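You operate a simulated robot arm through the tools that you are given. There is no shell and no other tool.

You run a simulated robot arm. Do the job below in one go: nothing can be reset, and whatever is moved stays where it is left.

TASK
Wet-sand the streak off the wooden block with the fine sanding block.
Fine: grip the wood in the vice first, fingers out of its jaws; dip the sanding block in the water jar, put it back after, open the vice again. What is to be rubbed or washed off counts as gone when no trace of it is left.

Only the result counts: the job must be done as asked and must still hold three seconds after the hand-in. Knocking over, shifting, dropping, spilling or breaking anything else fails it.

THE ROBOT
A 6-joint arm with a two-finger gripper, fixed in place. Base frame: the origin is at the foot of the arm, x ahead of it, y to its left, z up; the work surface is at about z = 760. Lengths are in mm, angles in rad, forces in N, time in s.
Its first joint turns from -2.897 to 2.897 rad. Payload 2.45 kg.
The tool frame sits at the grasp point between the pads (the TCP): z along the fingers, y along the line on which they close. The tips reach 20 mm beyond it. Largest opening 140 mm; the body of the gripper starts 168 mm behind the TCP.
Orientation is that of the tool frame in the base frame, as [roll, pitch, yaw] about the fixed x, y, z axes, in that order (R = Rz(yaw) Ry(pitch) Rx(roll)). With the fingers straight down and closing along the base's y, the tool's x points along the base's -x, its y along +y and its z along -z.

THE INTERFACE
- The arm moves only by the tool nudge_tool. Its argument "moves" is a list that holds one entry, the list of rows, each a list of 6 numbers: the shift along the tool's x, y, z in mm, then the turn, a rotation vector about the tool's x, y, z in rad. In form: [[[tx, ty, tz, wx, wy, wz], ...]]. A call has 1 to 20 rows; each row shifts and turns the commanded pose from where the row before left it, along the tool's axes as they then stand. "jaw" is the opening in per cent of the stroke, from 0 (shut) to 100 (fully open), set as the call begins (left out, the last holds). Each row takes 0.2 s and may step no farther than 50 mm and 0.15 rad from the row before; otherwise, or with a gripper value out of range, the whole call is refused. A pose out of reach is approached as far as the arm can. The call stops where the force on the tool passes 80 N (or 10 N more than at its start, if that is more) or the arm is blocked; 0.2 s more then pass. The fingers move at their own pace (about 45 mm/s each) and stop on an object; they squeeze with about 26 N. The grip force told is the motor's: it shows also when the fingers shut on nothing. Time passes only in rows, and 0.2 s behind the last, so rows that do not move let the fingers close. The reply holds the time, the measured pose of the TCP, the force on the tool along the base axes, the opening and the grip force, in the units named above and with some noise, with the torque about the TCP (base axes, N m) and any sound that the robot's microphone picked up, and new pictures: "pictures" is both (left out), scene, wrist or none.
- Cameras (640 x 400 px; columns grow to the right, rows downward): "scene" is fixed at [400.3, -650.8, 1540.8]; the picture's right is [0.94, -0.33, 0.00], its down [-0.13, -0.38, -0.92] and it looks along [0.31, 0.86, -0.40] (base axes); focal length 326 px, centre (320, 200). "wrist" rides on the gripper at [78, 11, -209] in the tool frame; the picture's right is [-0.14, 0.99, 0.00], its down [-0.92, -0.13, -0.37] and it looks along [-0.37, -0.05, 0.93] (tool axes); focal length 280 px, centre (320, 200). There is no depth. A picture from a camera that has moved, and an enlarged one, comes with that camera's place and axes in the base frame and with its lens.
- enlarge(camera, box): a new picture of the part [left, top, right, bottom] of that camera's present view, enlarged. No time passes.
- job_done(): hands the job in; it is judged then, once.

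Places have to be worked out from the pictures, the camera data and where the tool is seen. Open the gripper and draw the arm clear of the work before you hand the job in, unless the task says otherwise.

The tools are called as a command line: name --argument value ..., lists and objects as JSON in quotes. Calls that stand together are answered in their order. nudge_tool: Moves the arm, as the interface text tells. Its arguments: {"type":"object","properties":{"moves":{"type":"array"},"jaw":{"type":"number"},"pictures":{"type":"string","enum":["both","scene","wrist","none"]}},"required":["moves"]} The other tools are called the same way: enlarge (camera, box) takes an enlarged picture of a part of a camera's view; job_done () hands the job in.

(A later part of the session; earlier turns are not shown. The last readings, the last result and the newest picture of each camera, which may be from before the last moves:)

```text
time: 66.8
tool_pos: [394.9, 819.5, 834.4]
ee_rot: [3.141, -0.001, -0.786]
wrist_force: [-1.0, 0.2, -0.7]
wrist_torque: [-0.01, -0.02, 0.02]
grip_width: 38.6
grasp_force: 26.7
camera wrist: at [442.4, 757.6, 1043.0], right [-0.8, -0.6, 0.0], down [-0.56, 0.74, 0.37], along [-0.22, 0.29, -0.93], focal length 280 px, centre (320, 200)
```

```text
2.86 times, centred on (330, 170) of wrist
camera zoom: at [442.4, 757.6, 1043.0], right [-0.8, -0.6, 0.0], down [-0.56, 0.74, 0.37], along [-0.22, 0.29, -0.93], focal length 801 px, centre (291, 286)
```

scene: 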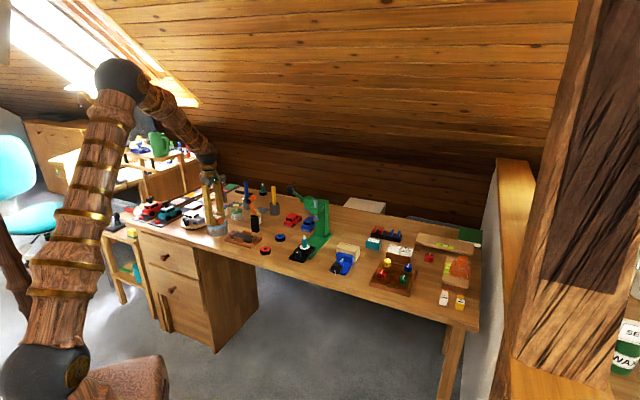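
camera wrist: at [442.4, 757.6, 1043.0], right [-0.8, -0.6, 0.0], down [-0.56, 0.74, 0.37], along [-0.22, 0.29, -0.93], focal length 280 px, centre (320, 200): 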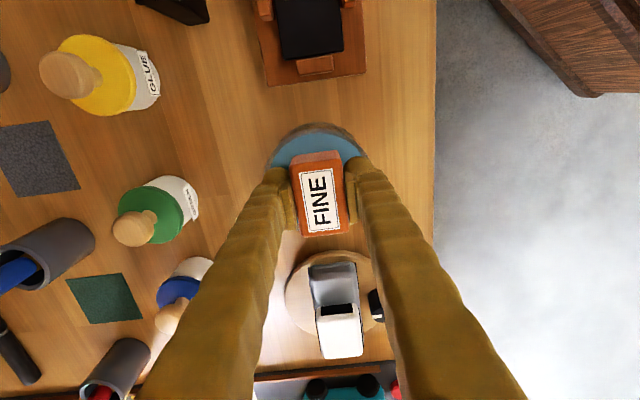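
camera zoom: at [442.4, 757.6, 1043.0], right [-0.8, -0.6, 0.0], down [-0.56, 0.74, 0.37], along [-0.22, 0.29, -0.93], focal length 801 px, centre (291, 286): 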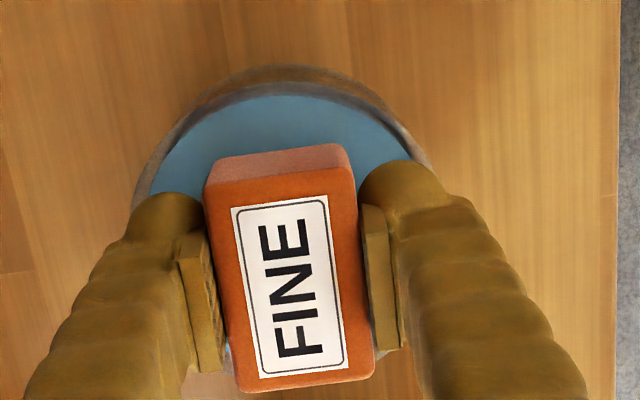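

Entering the jar cleanly. I lower another 26 mm so the bottom goes well under the water.

nudge_tool --moves '[[[0, 0, 10, 0, 0, 0], [0, 0, 10, 0, 0, 0], [0, 0, 6, 0, 0, 0], [0, 0, 0, 0, 0, 0], [0, 0, 0, 0, 0, 0]]]'

enlarge --camera "scene" --box '[190, 190, 250, 240]'

enlarge --camera "wrist" --box '[240, 100, 420, 240]'

```text
time: 67.5
tool_pos: [395.6, 820.1, 820.1]
ee_rot: [-3.137, 0.0, -0.783]
wrist_force: [-2.1, -8.8, 15.4]
wrist_torque: [-0.64, 0.44, 0.15]
grip_width: 38.7
grasp_force: 26.1
stopped in row 3: the force on the tool passed its limit at 95 N (the readings are from after the stop); the commanded pose is now the measured one
camera wrist: at [442.3, 757.1, 1028.9], right [-0.8, -0.6, 0.0], down [-0.56, 0.74, 0.37], along [-0.22, 0.3, -0.93], focal length 280 px, centre (320, 200)
```

scene: 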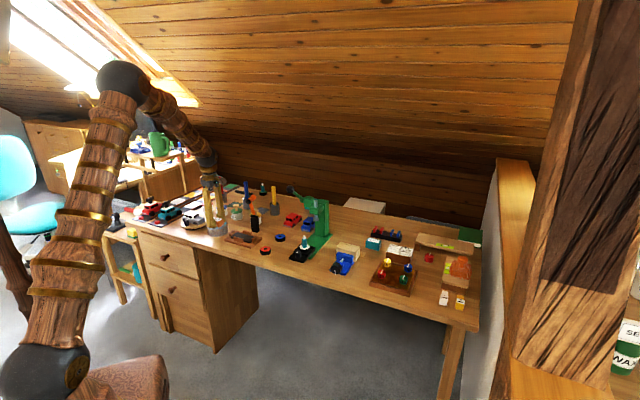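
wrist: 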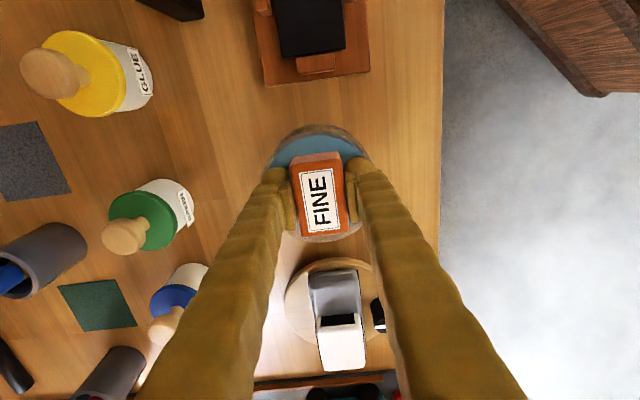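

```text
8.00 times, centred on (220, 215) of scene
camera zoom: at [400.3, -650.8, 1540.8], right [0.94, -0.33, 0.0], down [-0.13, -0.38, -0.92], along [0.31, 0.86, -0.4], focal length 2608 px, centre (1120, 80)
```

zoom: 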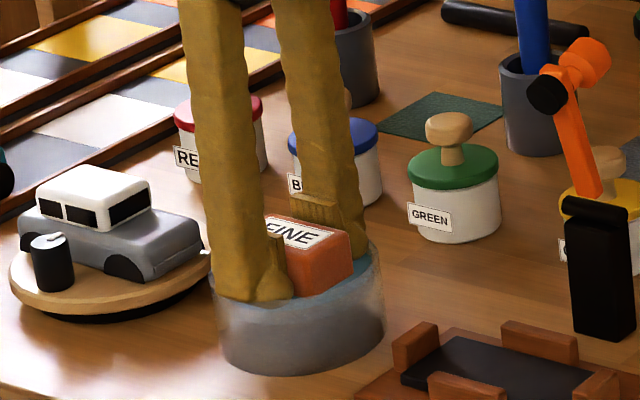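

```text
2.86 times, centred on (330, 170) of wrist
camera zoom: at [442.3, 757.1, 1028.9], right [-0.8, -0.6, 0.0], down [-0.56, 0.74, 0.37], along [-0.22, 0.3, -0.93], focal length 801 px, centre (291, 286)
```

zoom: 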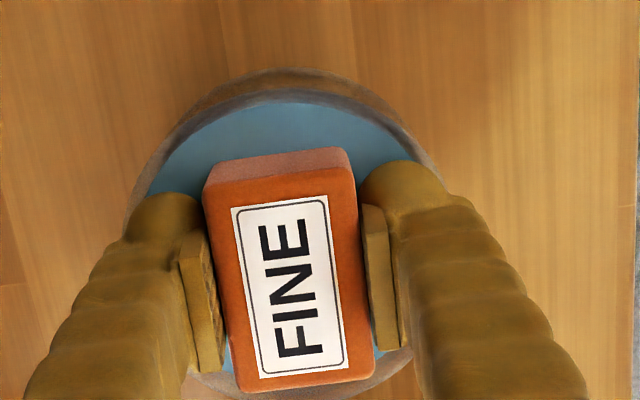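

A fingertip met the jar's rim (fingers are thicker than expected); the block's bottom is ~8 mm under the water surface. I lift off gently and check jar and block.

nudge_tool --moves '[[[0, 0, -2, 0, 0, 0], [0, 0, 0, 0, 0, 0], [0, 0, 0, 0, 0, 0]]]'

enlarge --camera "scene" --box '[195, 205, 245, 245]'

```text
time: 68.3
tool_pos: [396.8, 821.1, 820.8]
ee_rot: [-3.134, 0.001, -0.786]
wrist_force: [0.0, 0.2, -1.1]
wrist_torque: [-0.02, -0.01, -0.01]
grip_width: 38.8
grasp_force: 25.8
camera wrist: at [442.7, 757.5, 1029.9], right [-0.8, -0.6, 0.0], down [-0.56, 0.74, 0.37], along [-0.22, 0.3, -0.93], focal length 280 px, centre (320, 200)
```

scene: 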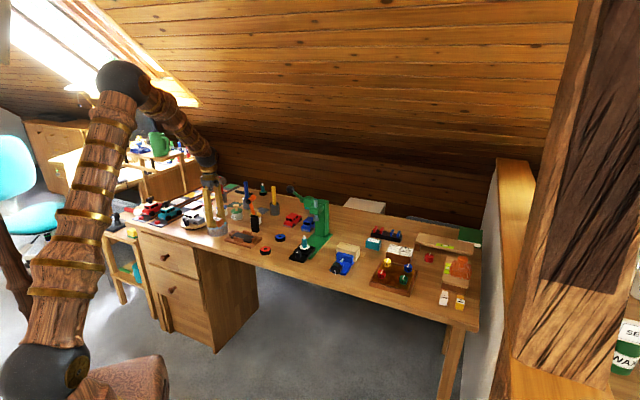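
wrist: 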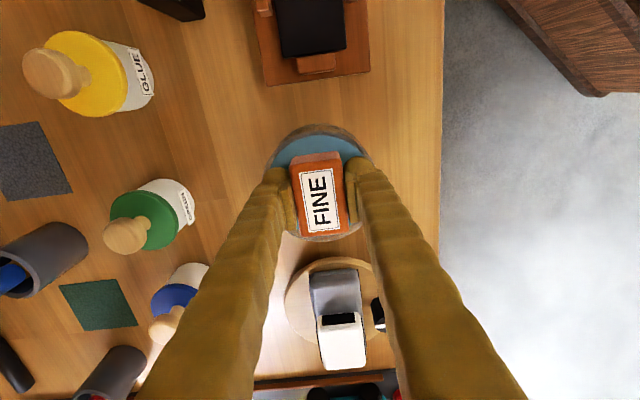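

```text
10.00 times, centred on (220, 225) of scene
camera zoom: at [400.3, -650.8, 1540.8], right [0.94, -0.33, 0.0], down [-0.13, -0.38, -0.92], along [0.31, 0.86, -0.4], focal length 3260 px, centre (1320, -50)
```

zoom: 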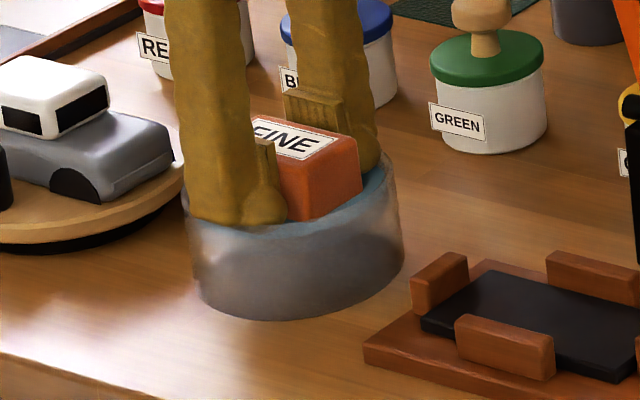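

Jar unmoved, force zero; only ~4–5 mm of the block is submerged. I look closely at the finger/rim clearances on both sides.

enlarge --camera "wrist" --box '[255, 115, 385, 195]'

enlarge --camera "wrist" --box '[250, 180, 390, 280]'

enlarge --camera "scene" --box '[205, 210, 240, 235]'

```text
4.92 times, centred on (320, 155) of wrist
camera zoom: at [442.7, 757.5, 1029.9], right [-0.8, -0.6, 0.0], down [-0.56, 0.74, 0.37], along [-0.22, 0.3, -0.93], focal length 1380 px, centre (320, 422)
```

zoom: 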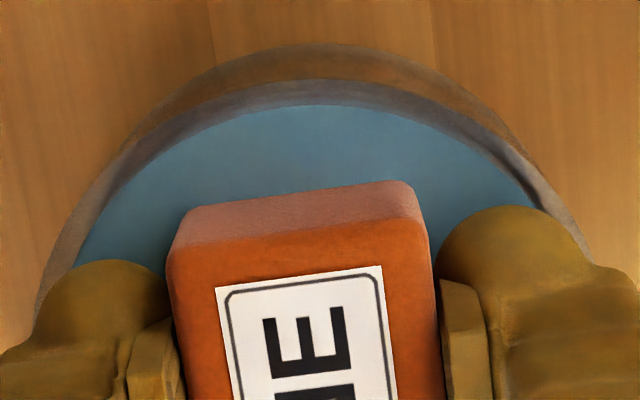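

```text
4.00 times, centred on (320, 230) of wrist
camera zoom: at [442.7, 757.5, 1029.9], right [-0.8, -0.6, 0.0], down [-0.56, 0.74, 0.37], along [-0.22, 0.3, -0.93], focal length 1122 px, centre (320, 80)
```

zoom: 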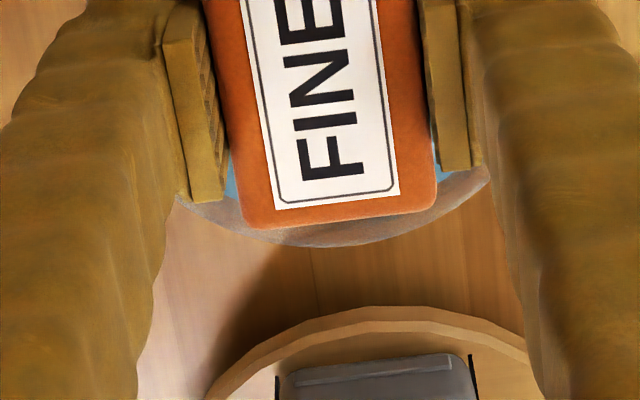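

```text
16.00 times, centred on (222, 222) of scene
camera zoom: at [400.3, -650.8, 1540.8], right [0.94, -0.33, 0.0], down [-0.13, -0.38, -0.92], along [0.31, 0.86, -0.4], focal length 5216 px, centre (1880, -160)
```

zoom: 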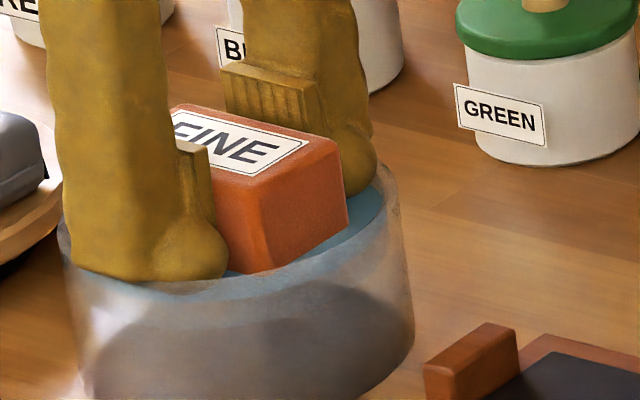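

I'm well centred, so the finger balls simply don't fit deeper. I lift out and see whether the block looks wet; if needed I'll re-grip it higher so it dips deeper.

nudge_tool --moves '[[[0, 0, -15, 0, 0, 0], [0, 0, -25, 0, 0, 0], [0, 0, -30, -0.006, 0, 0], [0, 0, 0, 0, 0, 0]]]'

enlarge --camera "scene" --box '[195, 190, 255, 240]'

enlarge --camera "wrist" --box '[240, 100, 420, 240]'

```text
time: 69.3
tool_pos: [395.0, 821.2, 891.8]
ee_rot: [3.139, 0.003, -0.786]
wrist_force: [0.2, -0.6, -0.5]
wrist_torque: [0.0, 0.03, 0.02]
grip_width: 38.3
grasp_force: 26.0
camera wrist: at [442.6, 758.3, 1100.5], right [-0.8, -0.6, 0.0], down [-0.56, 0.74, 0.37], along [-0.22, 0.29, -0.93], focal length 280 px, centre (320, 200)
```

scene: 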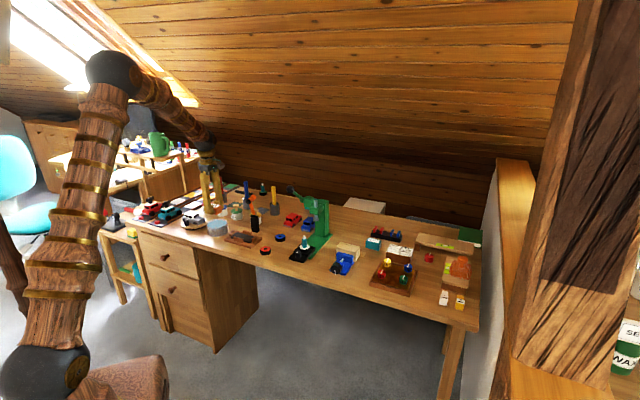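
wrist: 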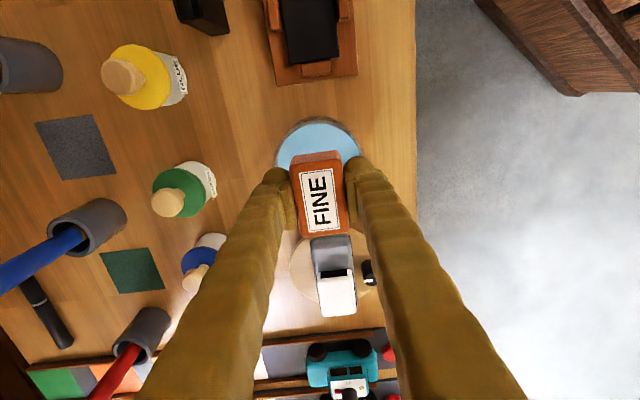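

```text
8.00 times, centred on (225, 215) of scene
camera zoom: at [400.3, -650.8, 1540.8], right [0.94, -0.33, 0.0], down [-0.13, -0.38, -0.92], along [0.31, 0.86, -0.4], focal length 2608 px, centre (1080, 80)
```

zoom: 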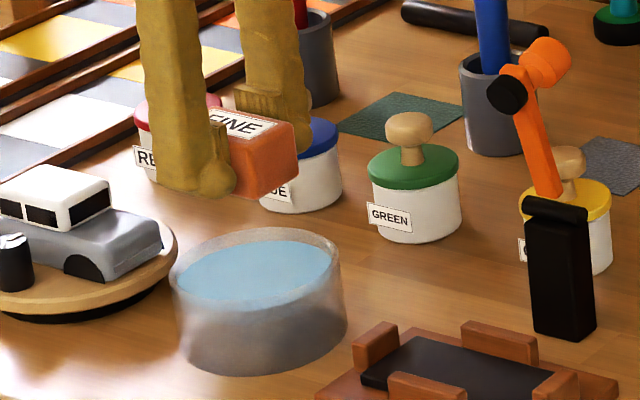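

```text
2.86 times, centred on (330, 170) of wrist
camera zoom: at [442.6, 758.3, 1100.5], right [-0.8, -0.6, 0.0], down [-0.56, 0.74, 0.37], along [-0.22, 0.29, -0.93], focal length 801 px, centre (291, 286)
```

zoom: 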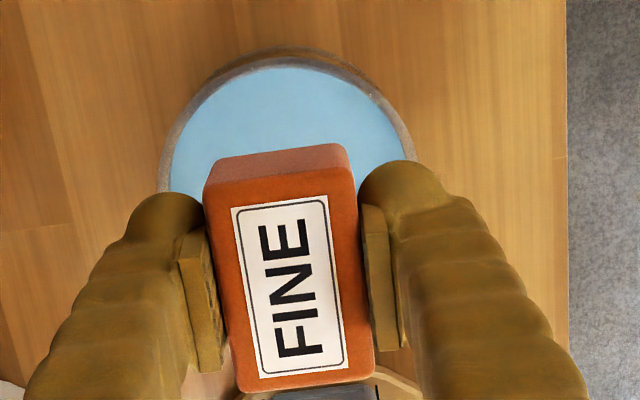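

No visible wetness, so I'll make sure: I carry the block back to its own place, set it down, re-grip it higher, and dip again deeper.

nudge_tool --moves '[[[0, 0, -45, 0, 0, 0], [0, 0, -50, 0, 0, 0], [0, 0, -50, 0, 0, 0], [0, 0, -49, 0, 0, 0], [42.26, -13.47, 0, 0, 0, 0], [42.26, -13.47, 0, 0, 0, 0], [42.26, -13.47, 0, 0, 0, 0], [42.26, -13.47, 0, 0, 0, 0], [42.26, -13.47, 0, 0, 0, 0], [42.26, -13.47, 0, 0, 0, 0], [42.26, -13.47, 0, 0, 0, 0], [42.26, -13.47, 0, 0, 0, 0], [42.26, -13.47, 0, 0, 0, 0], [42.26, -13.47, 0, 0, 0, 0], [42.26, -13.47, 0, 0, 0, 0], [42.26, -13.47, 0, 0, 0, 0], [42.26, -13.47, 0, 0, 0, 0], [42.26, -13.47, 0, 0, 0, 0], [0, 0, 0, 0, 0, 0]]]' --pictures "wrist"

```text
time: 73.3
tool_pos: [948.4, 535.8, 1082.8]
ee_rot: [3.137, 0.003, -0.783]
wrist_force: [0.6, 0.7, -1.4]
wrist_torque: [-0.01, -0.01, -0.01]
grip_width: 38.7
grasp_force: 25.6
camera wrist: at [996.0, 472.8, 1291.8], right [-0.8, -0.6, 0.0], down [-0.56, 0.74, 0.37], along [-0.22, 0.29, -0.93], focal length 280 px, centre (320, 200)
```

wrist: 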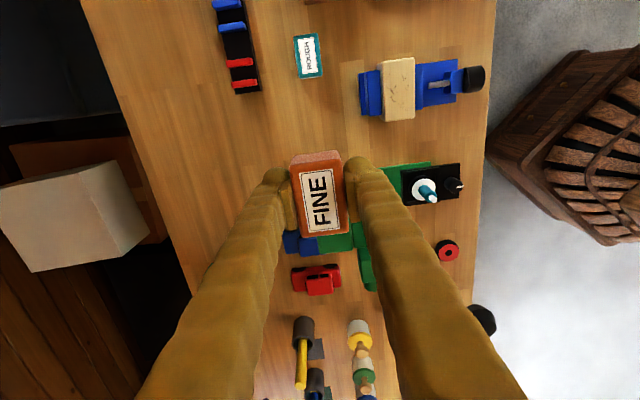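

I'm back over the home spot (1.6 mm off in x, corrected). I descend most of the way.

nudge_tool --moves '[[[-1.6, 0, 45, 0.002, 0, 0], [0, 0, 45, 0, 0, 0], [0, 0, 45, 0, 0, 0], [0, 0, 45, 0, 0, 0], [0, 0, 45, 0, 0, 0], [0, 0, 45, 0, 0, 0], [0, 0, 0, 0, 0, 0], [0, 0, 0, 0, 0, 0]]]'

enlarge --camera "scene" --box '[310, 205, 380, 255]'

```text
time: 75.1
tool_pos: [945.6, 536.9, 813.1]
ee_rot: [-3.141, 0.003, -0.783]
wrist_force: [0.1, 0.7, -0.6]
wrist_torque: [-0.02, 0.03, 0.0]
grip_width: 38.5
grasp_force: 25.7
camera wrist: at [993.5, 474.3, 1021.8], right [-0.8, -0.6, 0.0], down [-0.56, 0.74, 0.37], along [-0.22, 0.3, -0.93], focal length 280 px, centre (320, 200)
```

scene: 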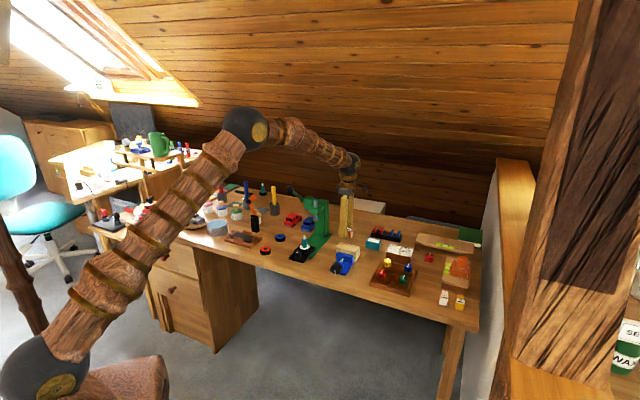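
wrist: 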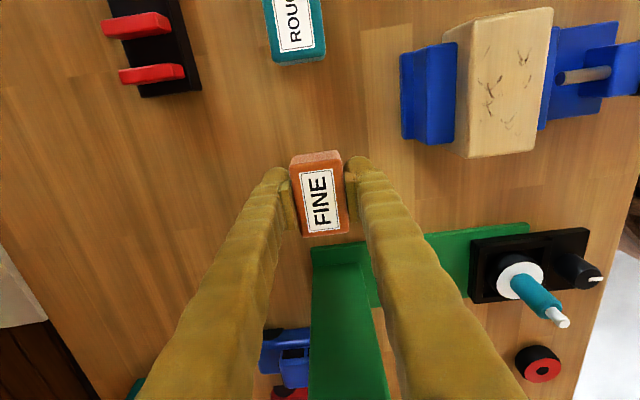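

```text
8.00 times, centred on (345, 230) of scene
camera zoom: at [400.3, -650.8, 1540.8], right [0.94, -0.33, 0.0], down [-0.13, -0.38, -0.92], along [0.31, 0.86, -0.4], focal length 2608 px, centre (120, -40)
```

zoom: 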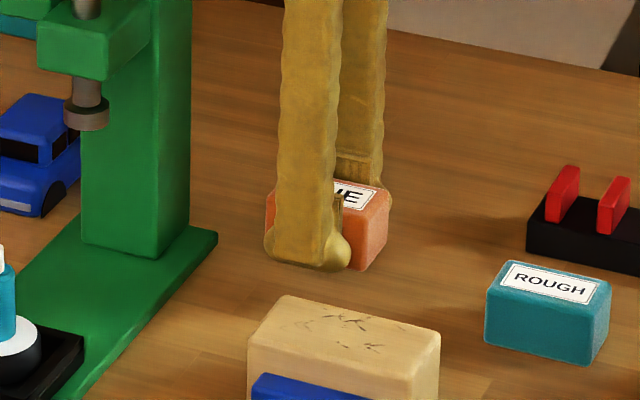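

Small corrections (≈1 mm, 3 mrad), then I lower to just touch the table.

nudge_tool --moves '[[[1.0, -0.8, 10, 0, 0.003, 0], [0, 0, 10, 0, 0, 0], [0, 0, 6, 0, 0, 0], [0, 0, 0, 0, 0, 0]]]' --pictures "none"

```text
time: 76.1
tool_pos: [949.3, 535.0, 786.9]
ee_rot: [3.141, 0.0, -0.783]
wrist_force: [-0.5, 0.1, -0.9]
wrist_torque: [0.0, 0.0, 0.02]
grip_width: 38.8
grasp_force: 26.2
```

nudge_tool --moves '[[[0, 0, 1.0, 0, 0, 0], [0, 0, 0, 0, 0, 0]]]' --pictures "wrist"

enlarge --camera "scene" --box '[310, 205, 380, 255]'

```text
time: 76.7
tool_pos: [948.6, 535.8, 786.5]
ee_rot: [3.141, 0.001, -0.786]
wrist_force: [-1.0, 0.1, -0.5]
wrist_torque: [0.04, -0.01, 0.0]
grip_width: 38.2
grasp_force: 26.7
camera wrist: at [995.0, 474.3, 995.5], right [-0.8, -0.6, 0.0], down [-0.56, 0.74, 0.37], along [-0.22, 0.29, -0.93], focal length 280 px, centre (320, 200)
```

wrist: 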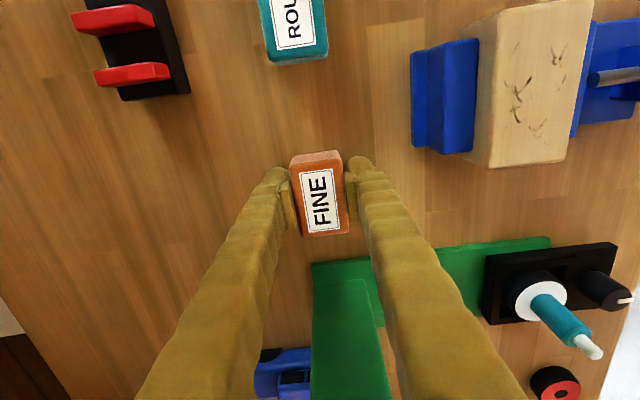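

```text
8.00 times, centred on (345, 230) of scene
camera zoom: at [400.3, -650.8, 1540.8], right [0.94, -0.33, 0.0], down [-0.13, -0.38, -0.92], along [0.31, 0.86, -0.4], focal length 2608 px, centre (120, -40)
```

zoom: 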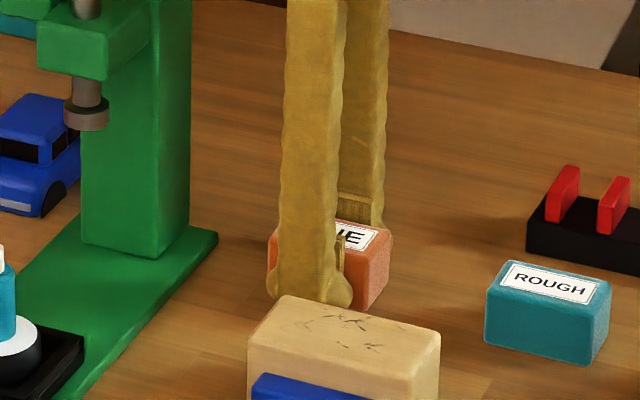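

Position equals the original grasp to a few tenths; I lower the last millimetre and release.

nudge_tool --moves '[[[0, 0, 0.6, 0, 0, 0], [0, 0, 0.5, 0, 0, 0], [0, 0, 0, 0, 0, 0]]]' --pictures "none"

```text
time: 77.5
tool_pos: [948.2, 537.2, 784.6]
ee_rot: [3.141, 0.0, -0.784]
wrist_force: [0.6, 0.6, 0.6]
wrist_torque: [0.06, 0.06, 0.01]
grip_width: 38.7
grasp_force: 25.8
```

Contact is just made. I open slightly, raise 5.5 mm and re-grip higher on the block.

nudge_tool --jaw 32 --moves '[[[0, 0, 0, 0, 0, 0], [0, 0, 0, 0, 0, 0], [0, 0, -5.5, 0, 0, 0], [0, 0, 0, 0, 0, 0]]]'

enlarge --camera "wrist" --box '[240, 140, 400, 240]'

enlarge --camera "scene" --box '[310, 205, 380, 255]'

```text
time: 78.5
tool_pos: [948.6, 537.1, 791.6]
ee_rot: [3.141, 0.002, -0.784]
wrist_force: [0.0, -0.5, -0.1]
wrist_torque: [0.03, 0.0, 0.02]
grip_width: 44.4
grasp_force: 0.1
camera wrist: at [995.3, 474.7, 1000.0], right [-0.8, -0.6, 0.0], down [-0.56, 0.74, 0.37], along [-0.22, 0.29, -0.93], focal length 280 px, centre (320, 200)
```

scene: 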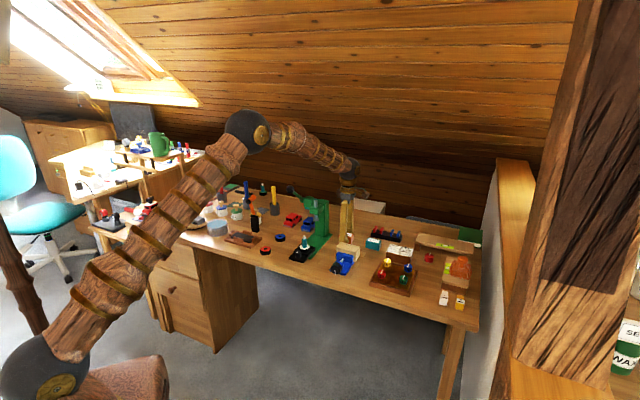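
wrist: 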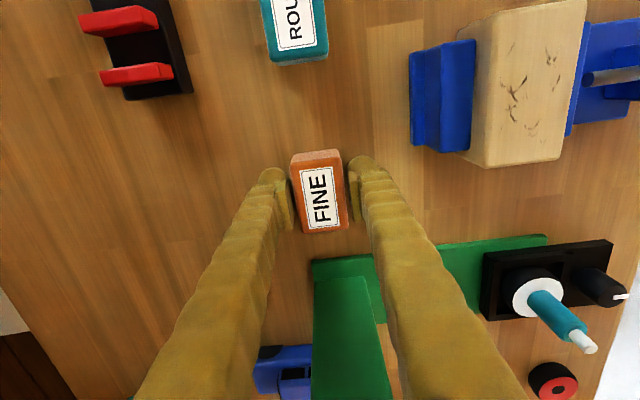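

```text
4.00 times, centred on (320, 190) of wrist
camera zoom: at [995.3, 474.7, 1000.0], right [-0.8, -0.6, 0.0], down [-0.56, 0.74, 0.37], along [-0.22, 0.29, -0.93], focal length 1122 px, centre (320, 240)
```

zoom: 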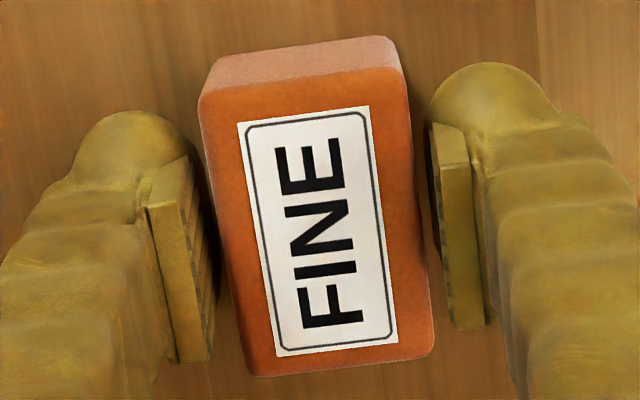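

```text
8.00 times, centred on (345, 230) of scene
camera zoom: at [400.3, -650.8, 1540.8], right [0.94, -0.33, 0.0], down [-0.13, -0.38, -0.92], along [0.31, 0.86, -0.4], focal length 2608 px, centre (120, -40)
```

zoom: 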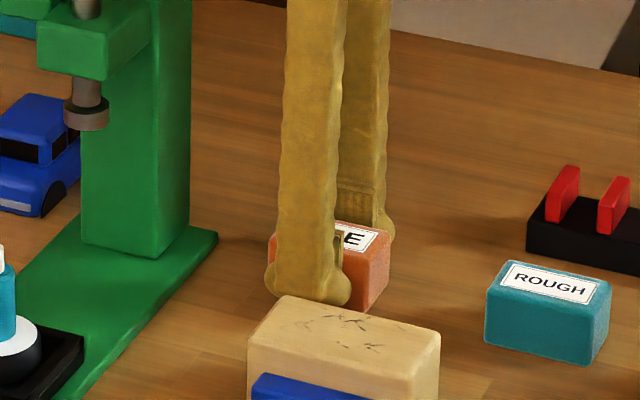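

Good. Now I close again on the block's upper part.

nudge_tool --jaw 0 --moves '[[[0, 0, 0, 0, 0, 0], [0, 0, 0, 0, 0, 0], [0, 0, 0, 0, 0, 0]]]' --pictures "wrist"

enlarge --camera "wrist" --box '[240, 140, 400, 240]'

```text
time: 79.3
tool_pos: [949.1, 536.2, 789.8]
ee_rot: [-3.141, 0.0, -0.785]
wrist_force: [0.5, -0.9, -0.5]
wrist_torque: [0.02, 0.02, -0.01]
grip_width: 38.3
grasp_force: 25.8
camera wrist: at [995.3, 474.7, 1000.1], right [-0.8, -0.6, 0.0], down [-0.56, 0.74, 0.37], along [-0.22, 0.29, -0.93], focal length 280 px, centre (320, 200)
```

wrist: 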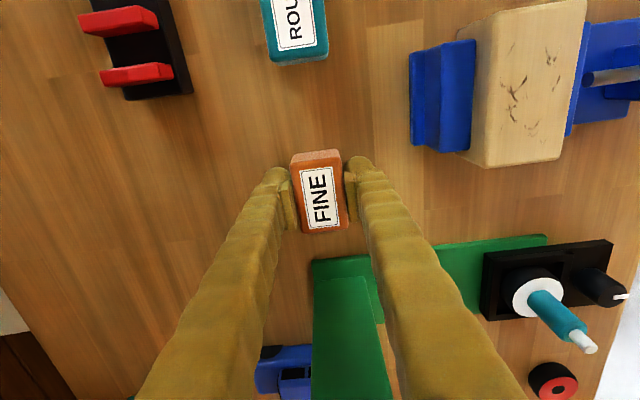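

```text
4.00 times, centred on (320, 190) of wrist
camera zoom: at [995.3, 474.7, 1000.1], right [-0.8, -0.6, 0.0], down [-0.56, 0.74, 0.37], along [-0.22, 0.29, -0.93], focal length 1122 px, centre (320, 240)
```

zoom: 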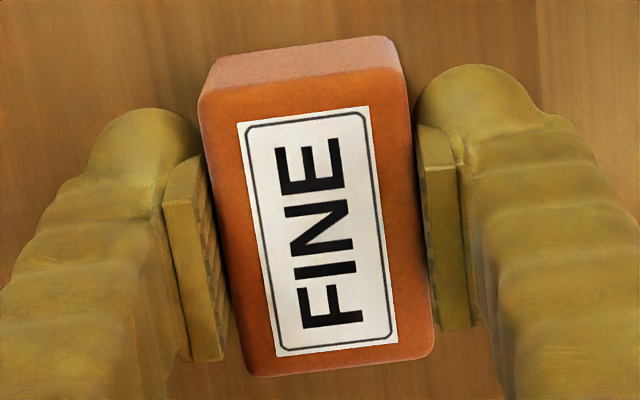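

Firm. I lift and carry it to the jar again.

nudge_tool --moves '[[[0, 0, -10, 0, 0, 0], [0, 0, -20, 0, 0, 0], [0, 0, -45, 0, 0, 0], [0, 0, -45, 0, 0, 0], [0, 0, -45, 0, 0, 0], [0, 0, -45, 0, 0, 0], [0, 0, -45, 0, 0, 0], [0, 0, -45, 0, 0, 0], [0, 0, 0, 0, 0, 0]]]' --pictures "wrist"

nudge_tool --moves '[[[-42.21, 13.56, 0, 0, 0, 0], [-42.21, 13.56, 0, 0, 0, 0], [-42.21, 13.56, 0, 0, 0, 0], [-42.21, 13.56, 0, 0, 0, 0], [-42.21, 13.56, 0, 0, 0, 0], [-42.21, 13.56, 0, 0, 0, 0], [-42.21, 13.56, 0, 0, 0, 0], [-42.21, 13.56, 0, 0, 0, 0], [-42.21, 13.56, 0, 0, 0, 0], [-42.21, 13.56, 0, 0, 0, 0], [-42.21, 13.56, 0, 0, 0, 0], [-42.21, 13.56, 0, 0, 0, 0], [-42.21, 13.56, 0, 0, 0, 0], [-42.21, 13.56, 0, 0, 0, 0], [0, 0, 0, 0, 0, 0]]]'

```text
time: 81.3
tool_pos: [949.6, 537.2, 1091.0]
ee_rot: [3.141, 0.0, -0.785]
wrist_force: [-0.1, 0.2, -0.7]
wrist_torque: [0.03, -0.01, -0.01]
grip_width: 38.6
grasp_force: 26.2
camera wrist: at [996.1, 474.8, 1300.6], right [-0.8, -0.6, 0.0], down [-0.56, 0.74, 0.37], along [-0.22, 0.29, -0.93], focal length 280 px, centre (320, 200)
```

wrist: 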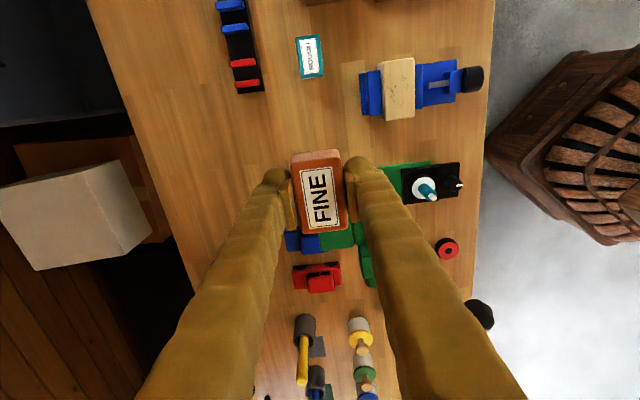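

```text
time: 84.5
tool_pos: [394.3, 818.4, 1089.3]
ee_rot: [-3.14, -0.003, -0.786]
wrist_force: [0.0, 0.2, -0.3]
wrist_torque: [0.03, 0.02, 0.0]
grip_width: 38.7
grasp_force: 25.4
camera wrist: at [440.6, 757.5, 1298.9], right [-0.8, -0.6, 0.0], down [-0.56, 0.74, 0.37], along [-0.22, 0.29, -0.93], focal length 280 px, centre (320, 200)
```

scene: 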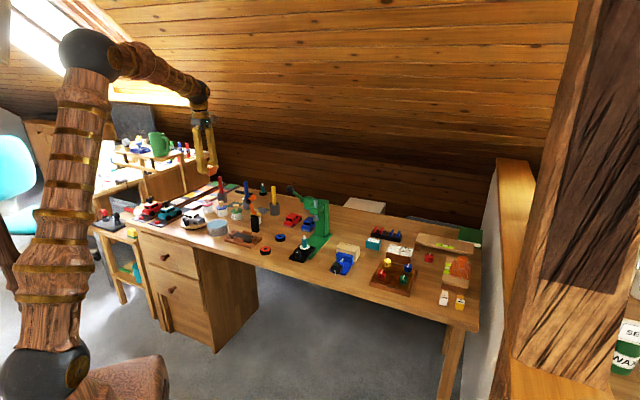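
wrist: 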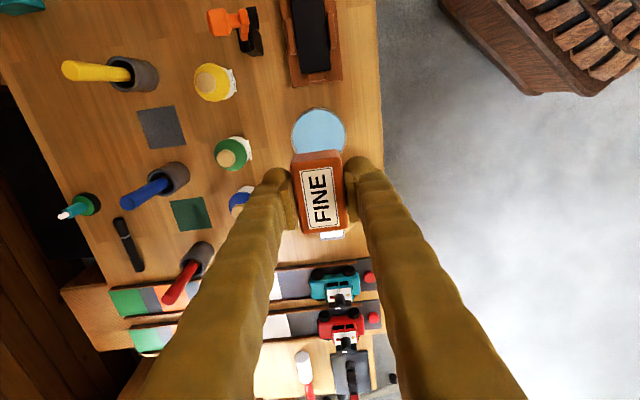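

I correct ~1.5 mm to the jar centre and descend to just above the rim.

nudge_tool --moves '[[[1.5, -1.3, 45, 0, 0, 0], [0, 0, 45, 0, 0, 0], [0, 0, 45, 0, 0, 0], [0, 0, 45, 0, 0, 0], [0, 0, 40, 0, 0, 0], [0, 0, 0, 0, 0, 0], [0, 0, 0, 0, 0, 0]]]'

enlarge --camera "wrist" --box '[255, 105, 385, 185]'

```text
time: 86.1
tool_pos: [397.7, 820.5, 868.6]
ee_rot: [-3.141, -0.001, -0.784]
wrist_force: [0.1, -0.3, -0.5]
wrist_torque: [0.0, 0.01, 0.0]
grip_width: 38.7
grasp_force: 25.6
camera wrist: at [444.6, 758.1, 1078.3], right [-0.8, -0.6, 0.0], down [-0.56, 0.74, 0.37], along [-0.22, 0.29, -0.93], focal length 280 px, centre (320, 200)
```

scene: 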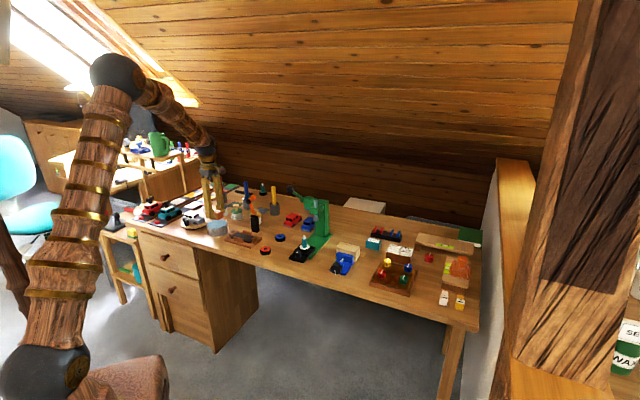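
wrist: 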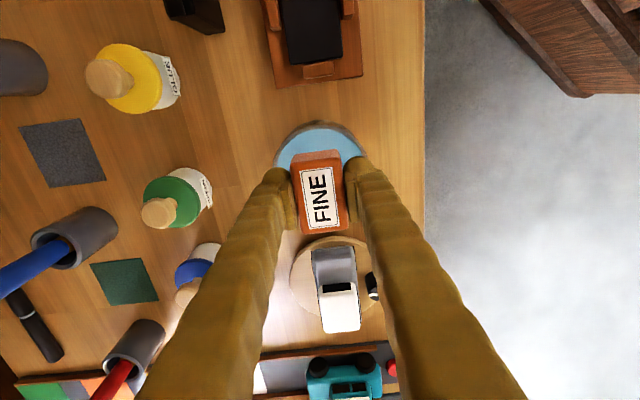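

```text
4.92 times, centred on (320, 145) of wrist
camera zoom: at [444.6, 758.1, 1078.3], right [-0.8, -0.6, 0.0], down [-0.56, 0.74, 0.37], along [-0.22, 0.29, -0.93], focal length 1380 px, centre (320, 471)
```

zoom: 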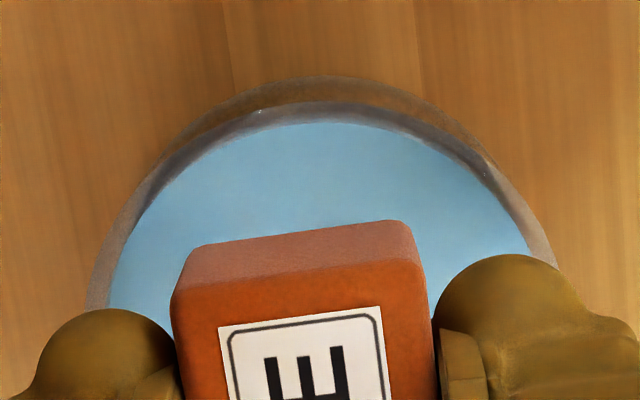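

Visual check shows I should undo that correction (position readout noise). I re-centre and lower to rim height.

nudge_tool --moves '[[[-1.4, 1.2, 12, 0, 0, 0], [0, 0, 12, 0, 0, 0], [0, 0, 10, 0, 0, 0], [0, 0, 0, 0, 0, 0]]]'

enlarge --camera "wrist" --box '[255, 105, 385, 185]'

enlarge --camera "scene" --box '[200, 205, 240, 235]'

```text
time: 87.1
tool_pos: [396.0, 820.7, 835.3]
ee_rot: [-3.141, -0.002, -0.784]
wrist_force: [0.3, -0.5, -1.2]
wrist_torque: [0.0, 0.0, -0.02]
grip_width: 38.5
grasp_force: 26.0
camera wrist: at [443.1, 758.1, 1044.9], right [-0.8, -0.6, 0.0], down [-0.56, 0.74, 0.37], along [-0.22, 0.29, -0.93], focal length 280 px, centre (320, 200)
```

scene: 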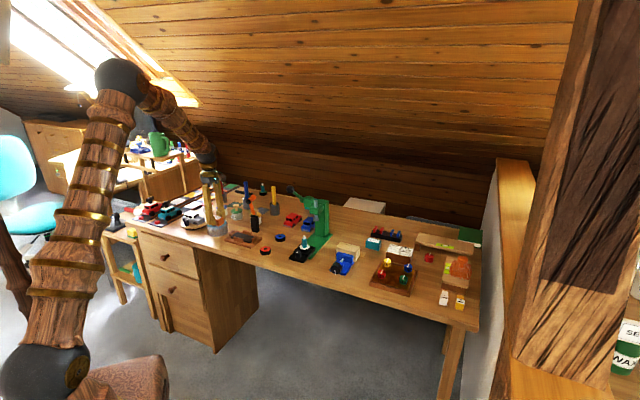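
wrist: 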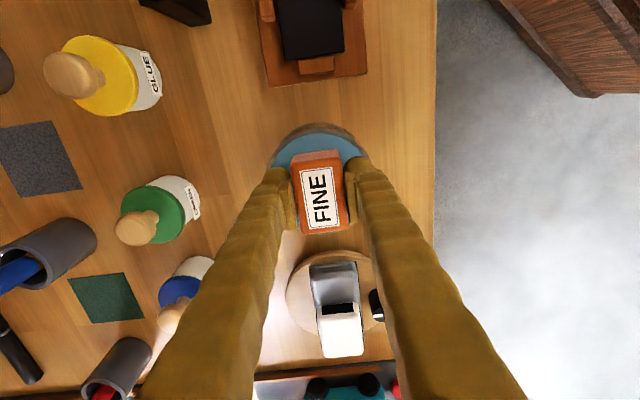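

```text
4.92 times, centred on (320, 145) of wrist
camera zoom: at [443.1, 758.1, 1044.9], right [-0.8, -0.6, 0.0], down [-0.56, 0.74, 0.37], along [-0.22, 0.29, -0.93], focal length 1380 px, centre (320, 471)
```

zoom: 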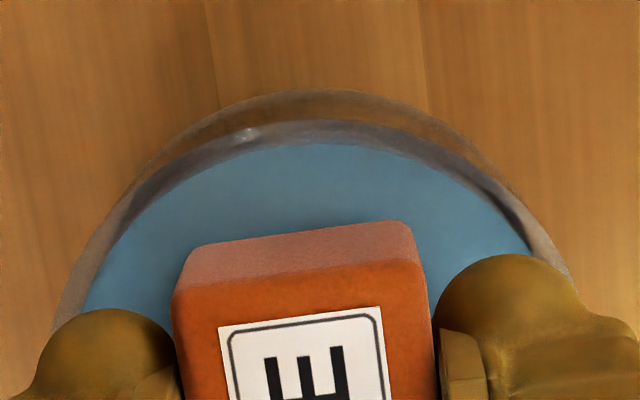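

```text
13.33 times, centred on (220, 220) of scene
camera zoom: at [400.3, -650.8, 1540.8], right [0.94, -0.33, 0.0], down [-0.13, -0.38, -0.92], along [0.31, 0.86, -0.4], focal length 4347 px, centre (1653, -67)
```

zoom: 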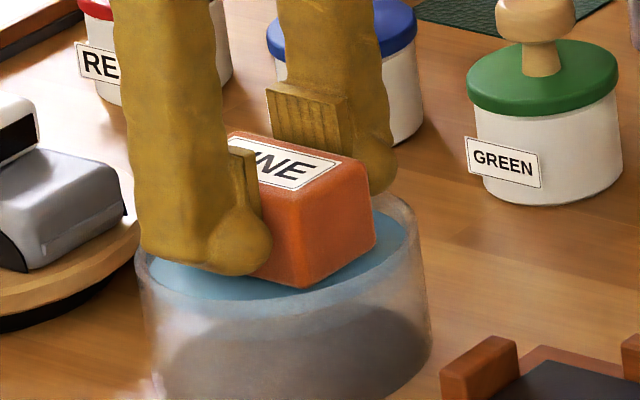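

Centred within a millimetre. I lower carefully the remaining way, in small steps.

nudge_tool --moves '[[[0, 0.5, 5, 0, 0, 0], [0, 0, 4, 0, 0, 0], [0, 0, 0, 0, 0, 0]]]' --pictures "none"

```text
time: 87.9
tool_pos: [395.4, 819.5, 827.5]
ee_rot: [-3.14, -0.002, -0.783]
wrist_force: [0.0, 1.1, 0.0]
wrist_torque: [0.0, 0.0, 0.03]
grip_width: 38.6
grasp_force: 25.9
```

nudge_tool --moves '[[[0, 0, 2, 0, 0, 0], [0, 0, 2, 0, 0, 0], [0, 0, 0, 0, 0, 0], [0, 0, 0, 0, 0, 0]]]'

enlarge --camera "scene" --box '[200, 205, 240, 235]'

enlarge --camera "wrist" --box '[255, 105, 385, 185]'

```text
time: 88.9
tool_pos: [396.2, 819.0, 822.9]
ee_rot: [-3.137, 0.0, -0.785]
wrist_force: [-3.4, -4.7, 33.8]
wrist_torque: [-0.15, 0.13, 0.01]
grip_width: 38.3
grasp_force: 26.0
camera wrist: at [442.7, 757.0, 1033.6], right [-0.8, -0.6, 0.0], down [-0.56, 0.74, 0.37], along [-0.22, 0.3, -0.93], focal length 280 px, centre (320, 200)
```

scene: 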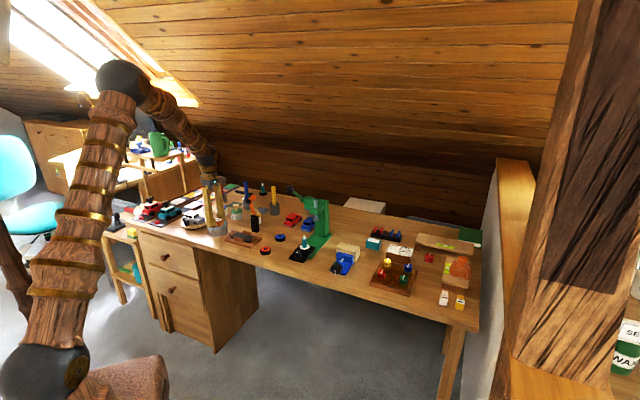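
wrist: 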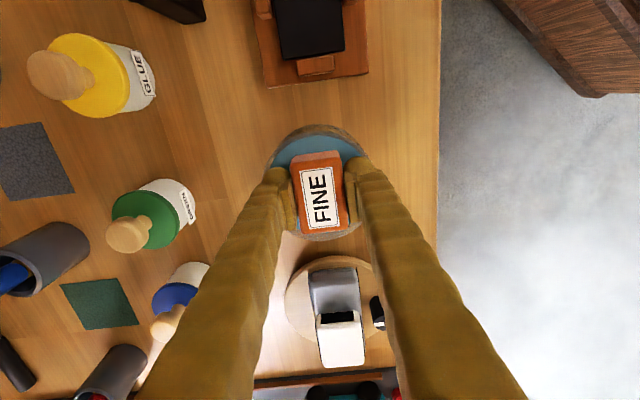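

```text
13.33 times, centred on (220, 220) of scene
camera zoom: at [400.3, -650.8, 1540.8], right [0.94, -0.33, 0.0], down [-0.13, -0.38, -0.92], along [0.31, 0.86, -0.4], focal length 4347 px, centre (1653, -67)
```

zoom: 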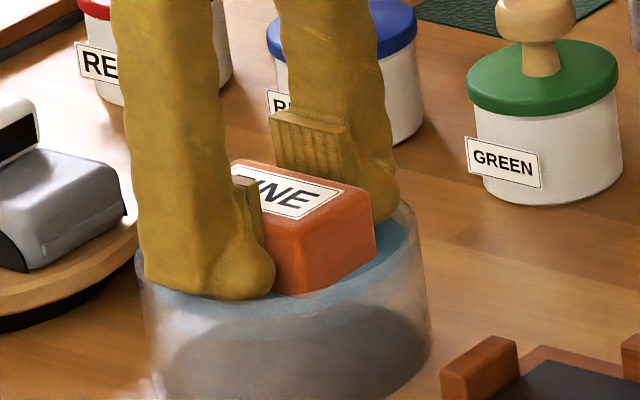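

```text
4.92 times, centred on (320, 145) of wrist
camera zoom: at [442.7, 757.0, 1033.6], right [-0.8, -0.6, 0.0], down [-0.56, 0.74, 0.37], along [-0.22, 0.3, -0.93], focal length 1380 px, centre (320, 471)
```

zoom: 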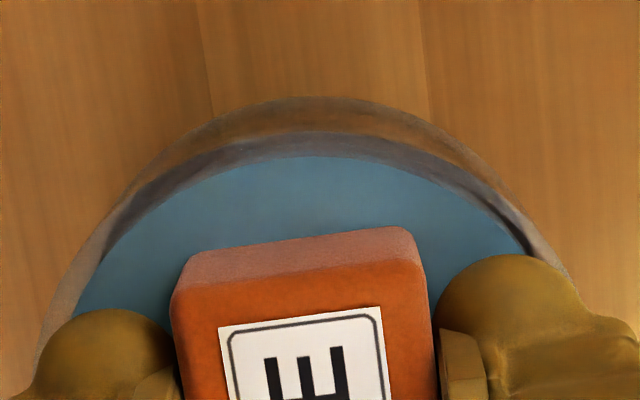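

Force rose to 34 N, centred — the block seems to have met the jar's bottom. I look closely at how deep it sits in the water.

enlarge --camera "scene" --box '[210, 212, 234, 230]'

enlarge --camera "wrist" --box '[280, 140, 360, 190]'

```text
16.00 times, centred on (222, 221) of scene
camera zoom: at [400.3, -650.8, 1540.8], right [0.94, -0.33, 0.0], down [-0.13, -0.38, -0.92], along [0.31, 0.86, -0.4], focal length 5216 px, centre (1888, -136)
```

zoom: 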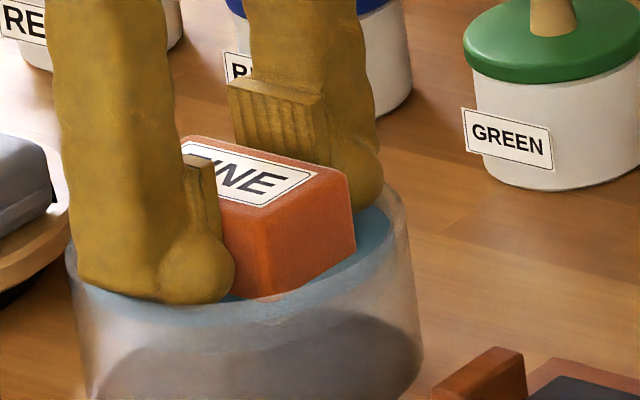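

```text
8.00 times, centred on (320, 165) of wrist
camera zoom: at [442.7, 757.0, 1033.6], right [-0.8, -0.6, 0.0], down [-0.56, 0.74, 0.37], along [-0.22, 0.3, -0.93], focal length 2243 px, centre (320, 480)
```

zoom: 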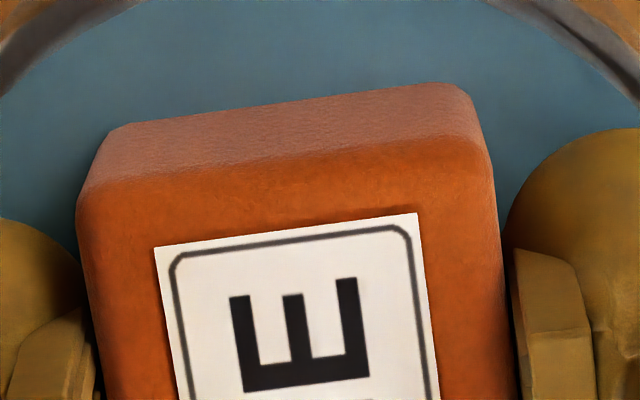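

The block rests on the jar's shallow bottom with ~5 mm immersed, so it is properly dipped. I lift straight out and carry it over the wood.

nudge_tool --moves '[[[0, 0, -3, 0, 0, 0], [0, 0, -20, 0, 0, 0], [0, 0, -45, 0, 0, 0], [0, 0, -45, 0, 0, 0], [0, 0, -45, 0, 0, 0], [0, 0, -45, 0, 0, 0], [0, 0, -44, 0, 0, 0], [0, 0, 0, 0, 0, 0]]]'

enlarge --camera "scene" --box '[185, 130, 245, 240]'

```text
time: 90.7
tool_pos: [395.3, 818.1, 1069.9]
ee_rot: [-3.141, -0.001, -0.783]
wrist_force: [-0.7, 0.1, 0.0]
wrist_torque: [0.02, -0.01, 0.01]
grip_width: 38.4
grasp_force: 25.9
camera wrist: at [441.8, 756.3, 1279.2], right [-0.8, -0.6, 0.0], down [-0.56, 0.74, 0.37], along [-0.22, 0.29, -0.93], focal length 280 px, centre (320, 200)
```

scene: 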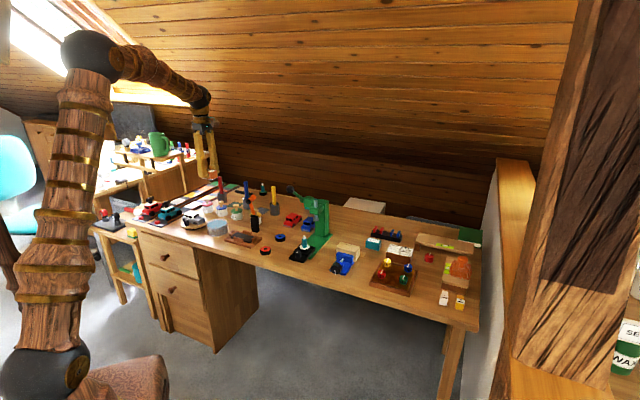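
wrist: 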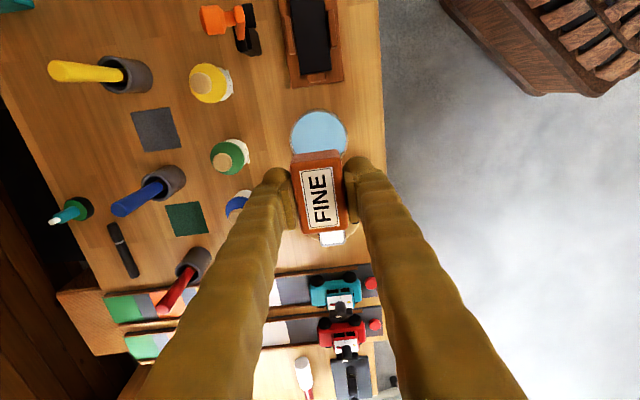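

```text
3.64 times, centred on (215, 185) of scene
camera zoom: at [400.3, -650.8, 1540.8], right [0.94, -0.33, 0.0], down [-0.13, -0.38, -0.92], along [0.31, 0.86, -0.4], focal length 1186 px, centre (702, 254)
```

zoom: 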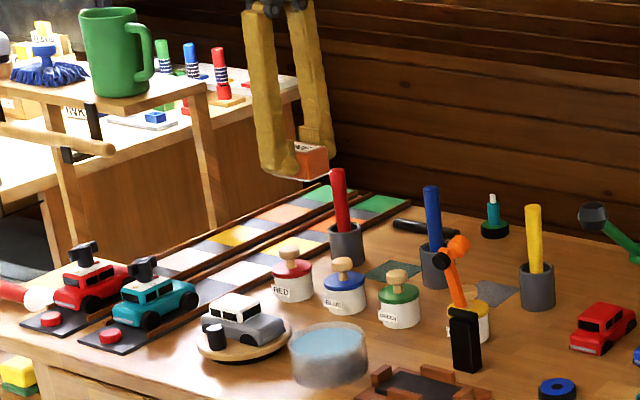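

I carry it across at height to above the wood block.

nudge_tool --moves '[[[46.35, -3.67, 0, 0, 0, 0], [46.35, -3.67, 0, 0, 0, 0], [46.35, -3.67, 0, 0, 0, 0], [46.35, -3.67, 0, 0, 0, 0], [46.35, -3.67, 0, 0, 0, 0], [46.35, -3.67, 0, 0, 0, 0], [46.35, -3.67, 0, 0, 0, 0], [46.35, -3.67, 0, 0, 0, 0], [46.35, -3.67, 0, 0, 0, 0], [46.35, -3.67, 0, 0, 0, 0], [46.35, -3.67, 0, 0, 0, 0], [46.35, -3.67, 0, 0, 0, 0], [46.35, -3.67, 0, 0, 0, 0], [46.35, -3.67, 0, 0, 0, 0], [0, 0, 0, 0, 0, 0]]]'

enlarge --camera "wrist" --box '[260, 80, 400, 200]'

```text
time: 93.9
tool_pos: [892.3, 398.4, 1072.0]
ee_rot: [3.141, 0.0, -0.784]
wrist_force: [-0.2, 0.2, -0.1]
wrist_torque: [-0.03, -0.01, 0.0]
grip_width: 38.7
grasp_force: 26.4
camera wrist: at [939.4, 335.7, 1280.7], right [-0.8, -0.6, 0.0], down [-0.56, 0.74, 0.37], along [-0.22, 0.29, -0.93], focal length 280 px, centre (320, 200)
```

scene: 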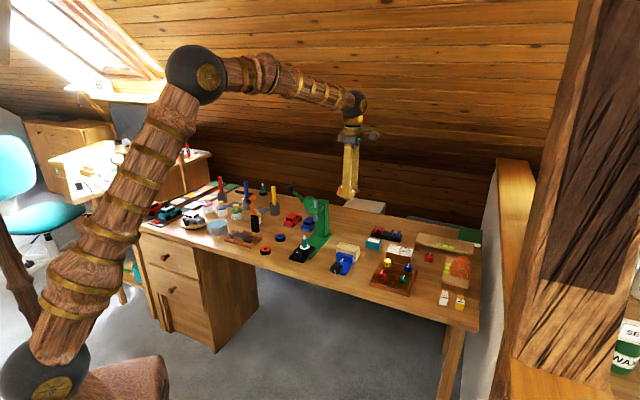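
wrist: 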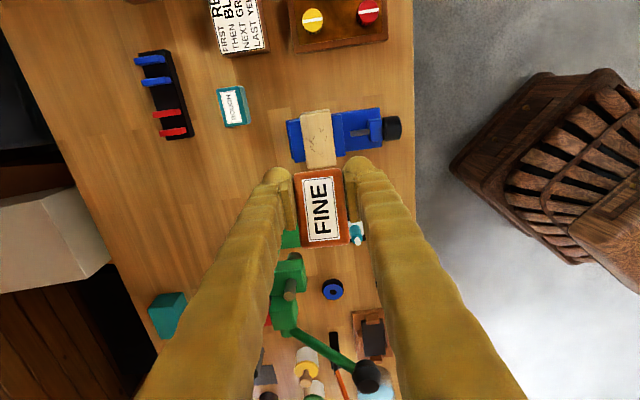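

```text
3.33 times, centred on (330, 140) of wrist
camera zoom: at [939.4, 335.7, 1280.7], right [-0.8, -0.6, 0.0], down [-0.56, 0.74, 0.37], along [-0.22, 0.29, -0.93], focal length 935 px, centre (287, 400)
```

zoom: 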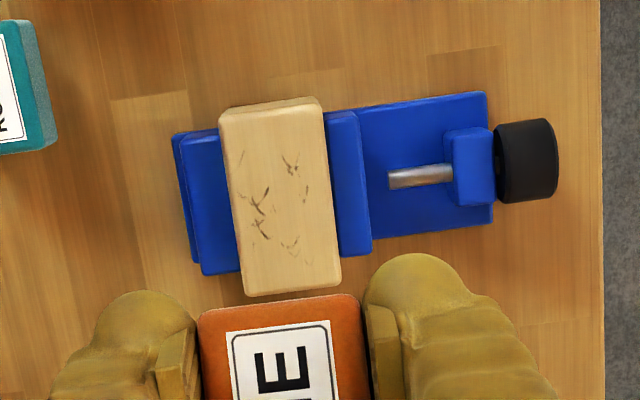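

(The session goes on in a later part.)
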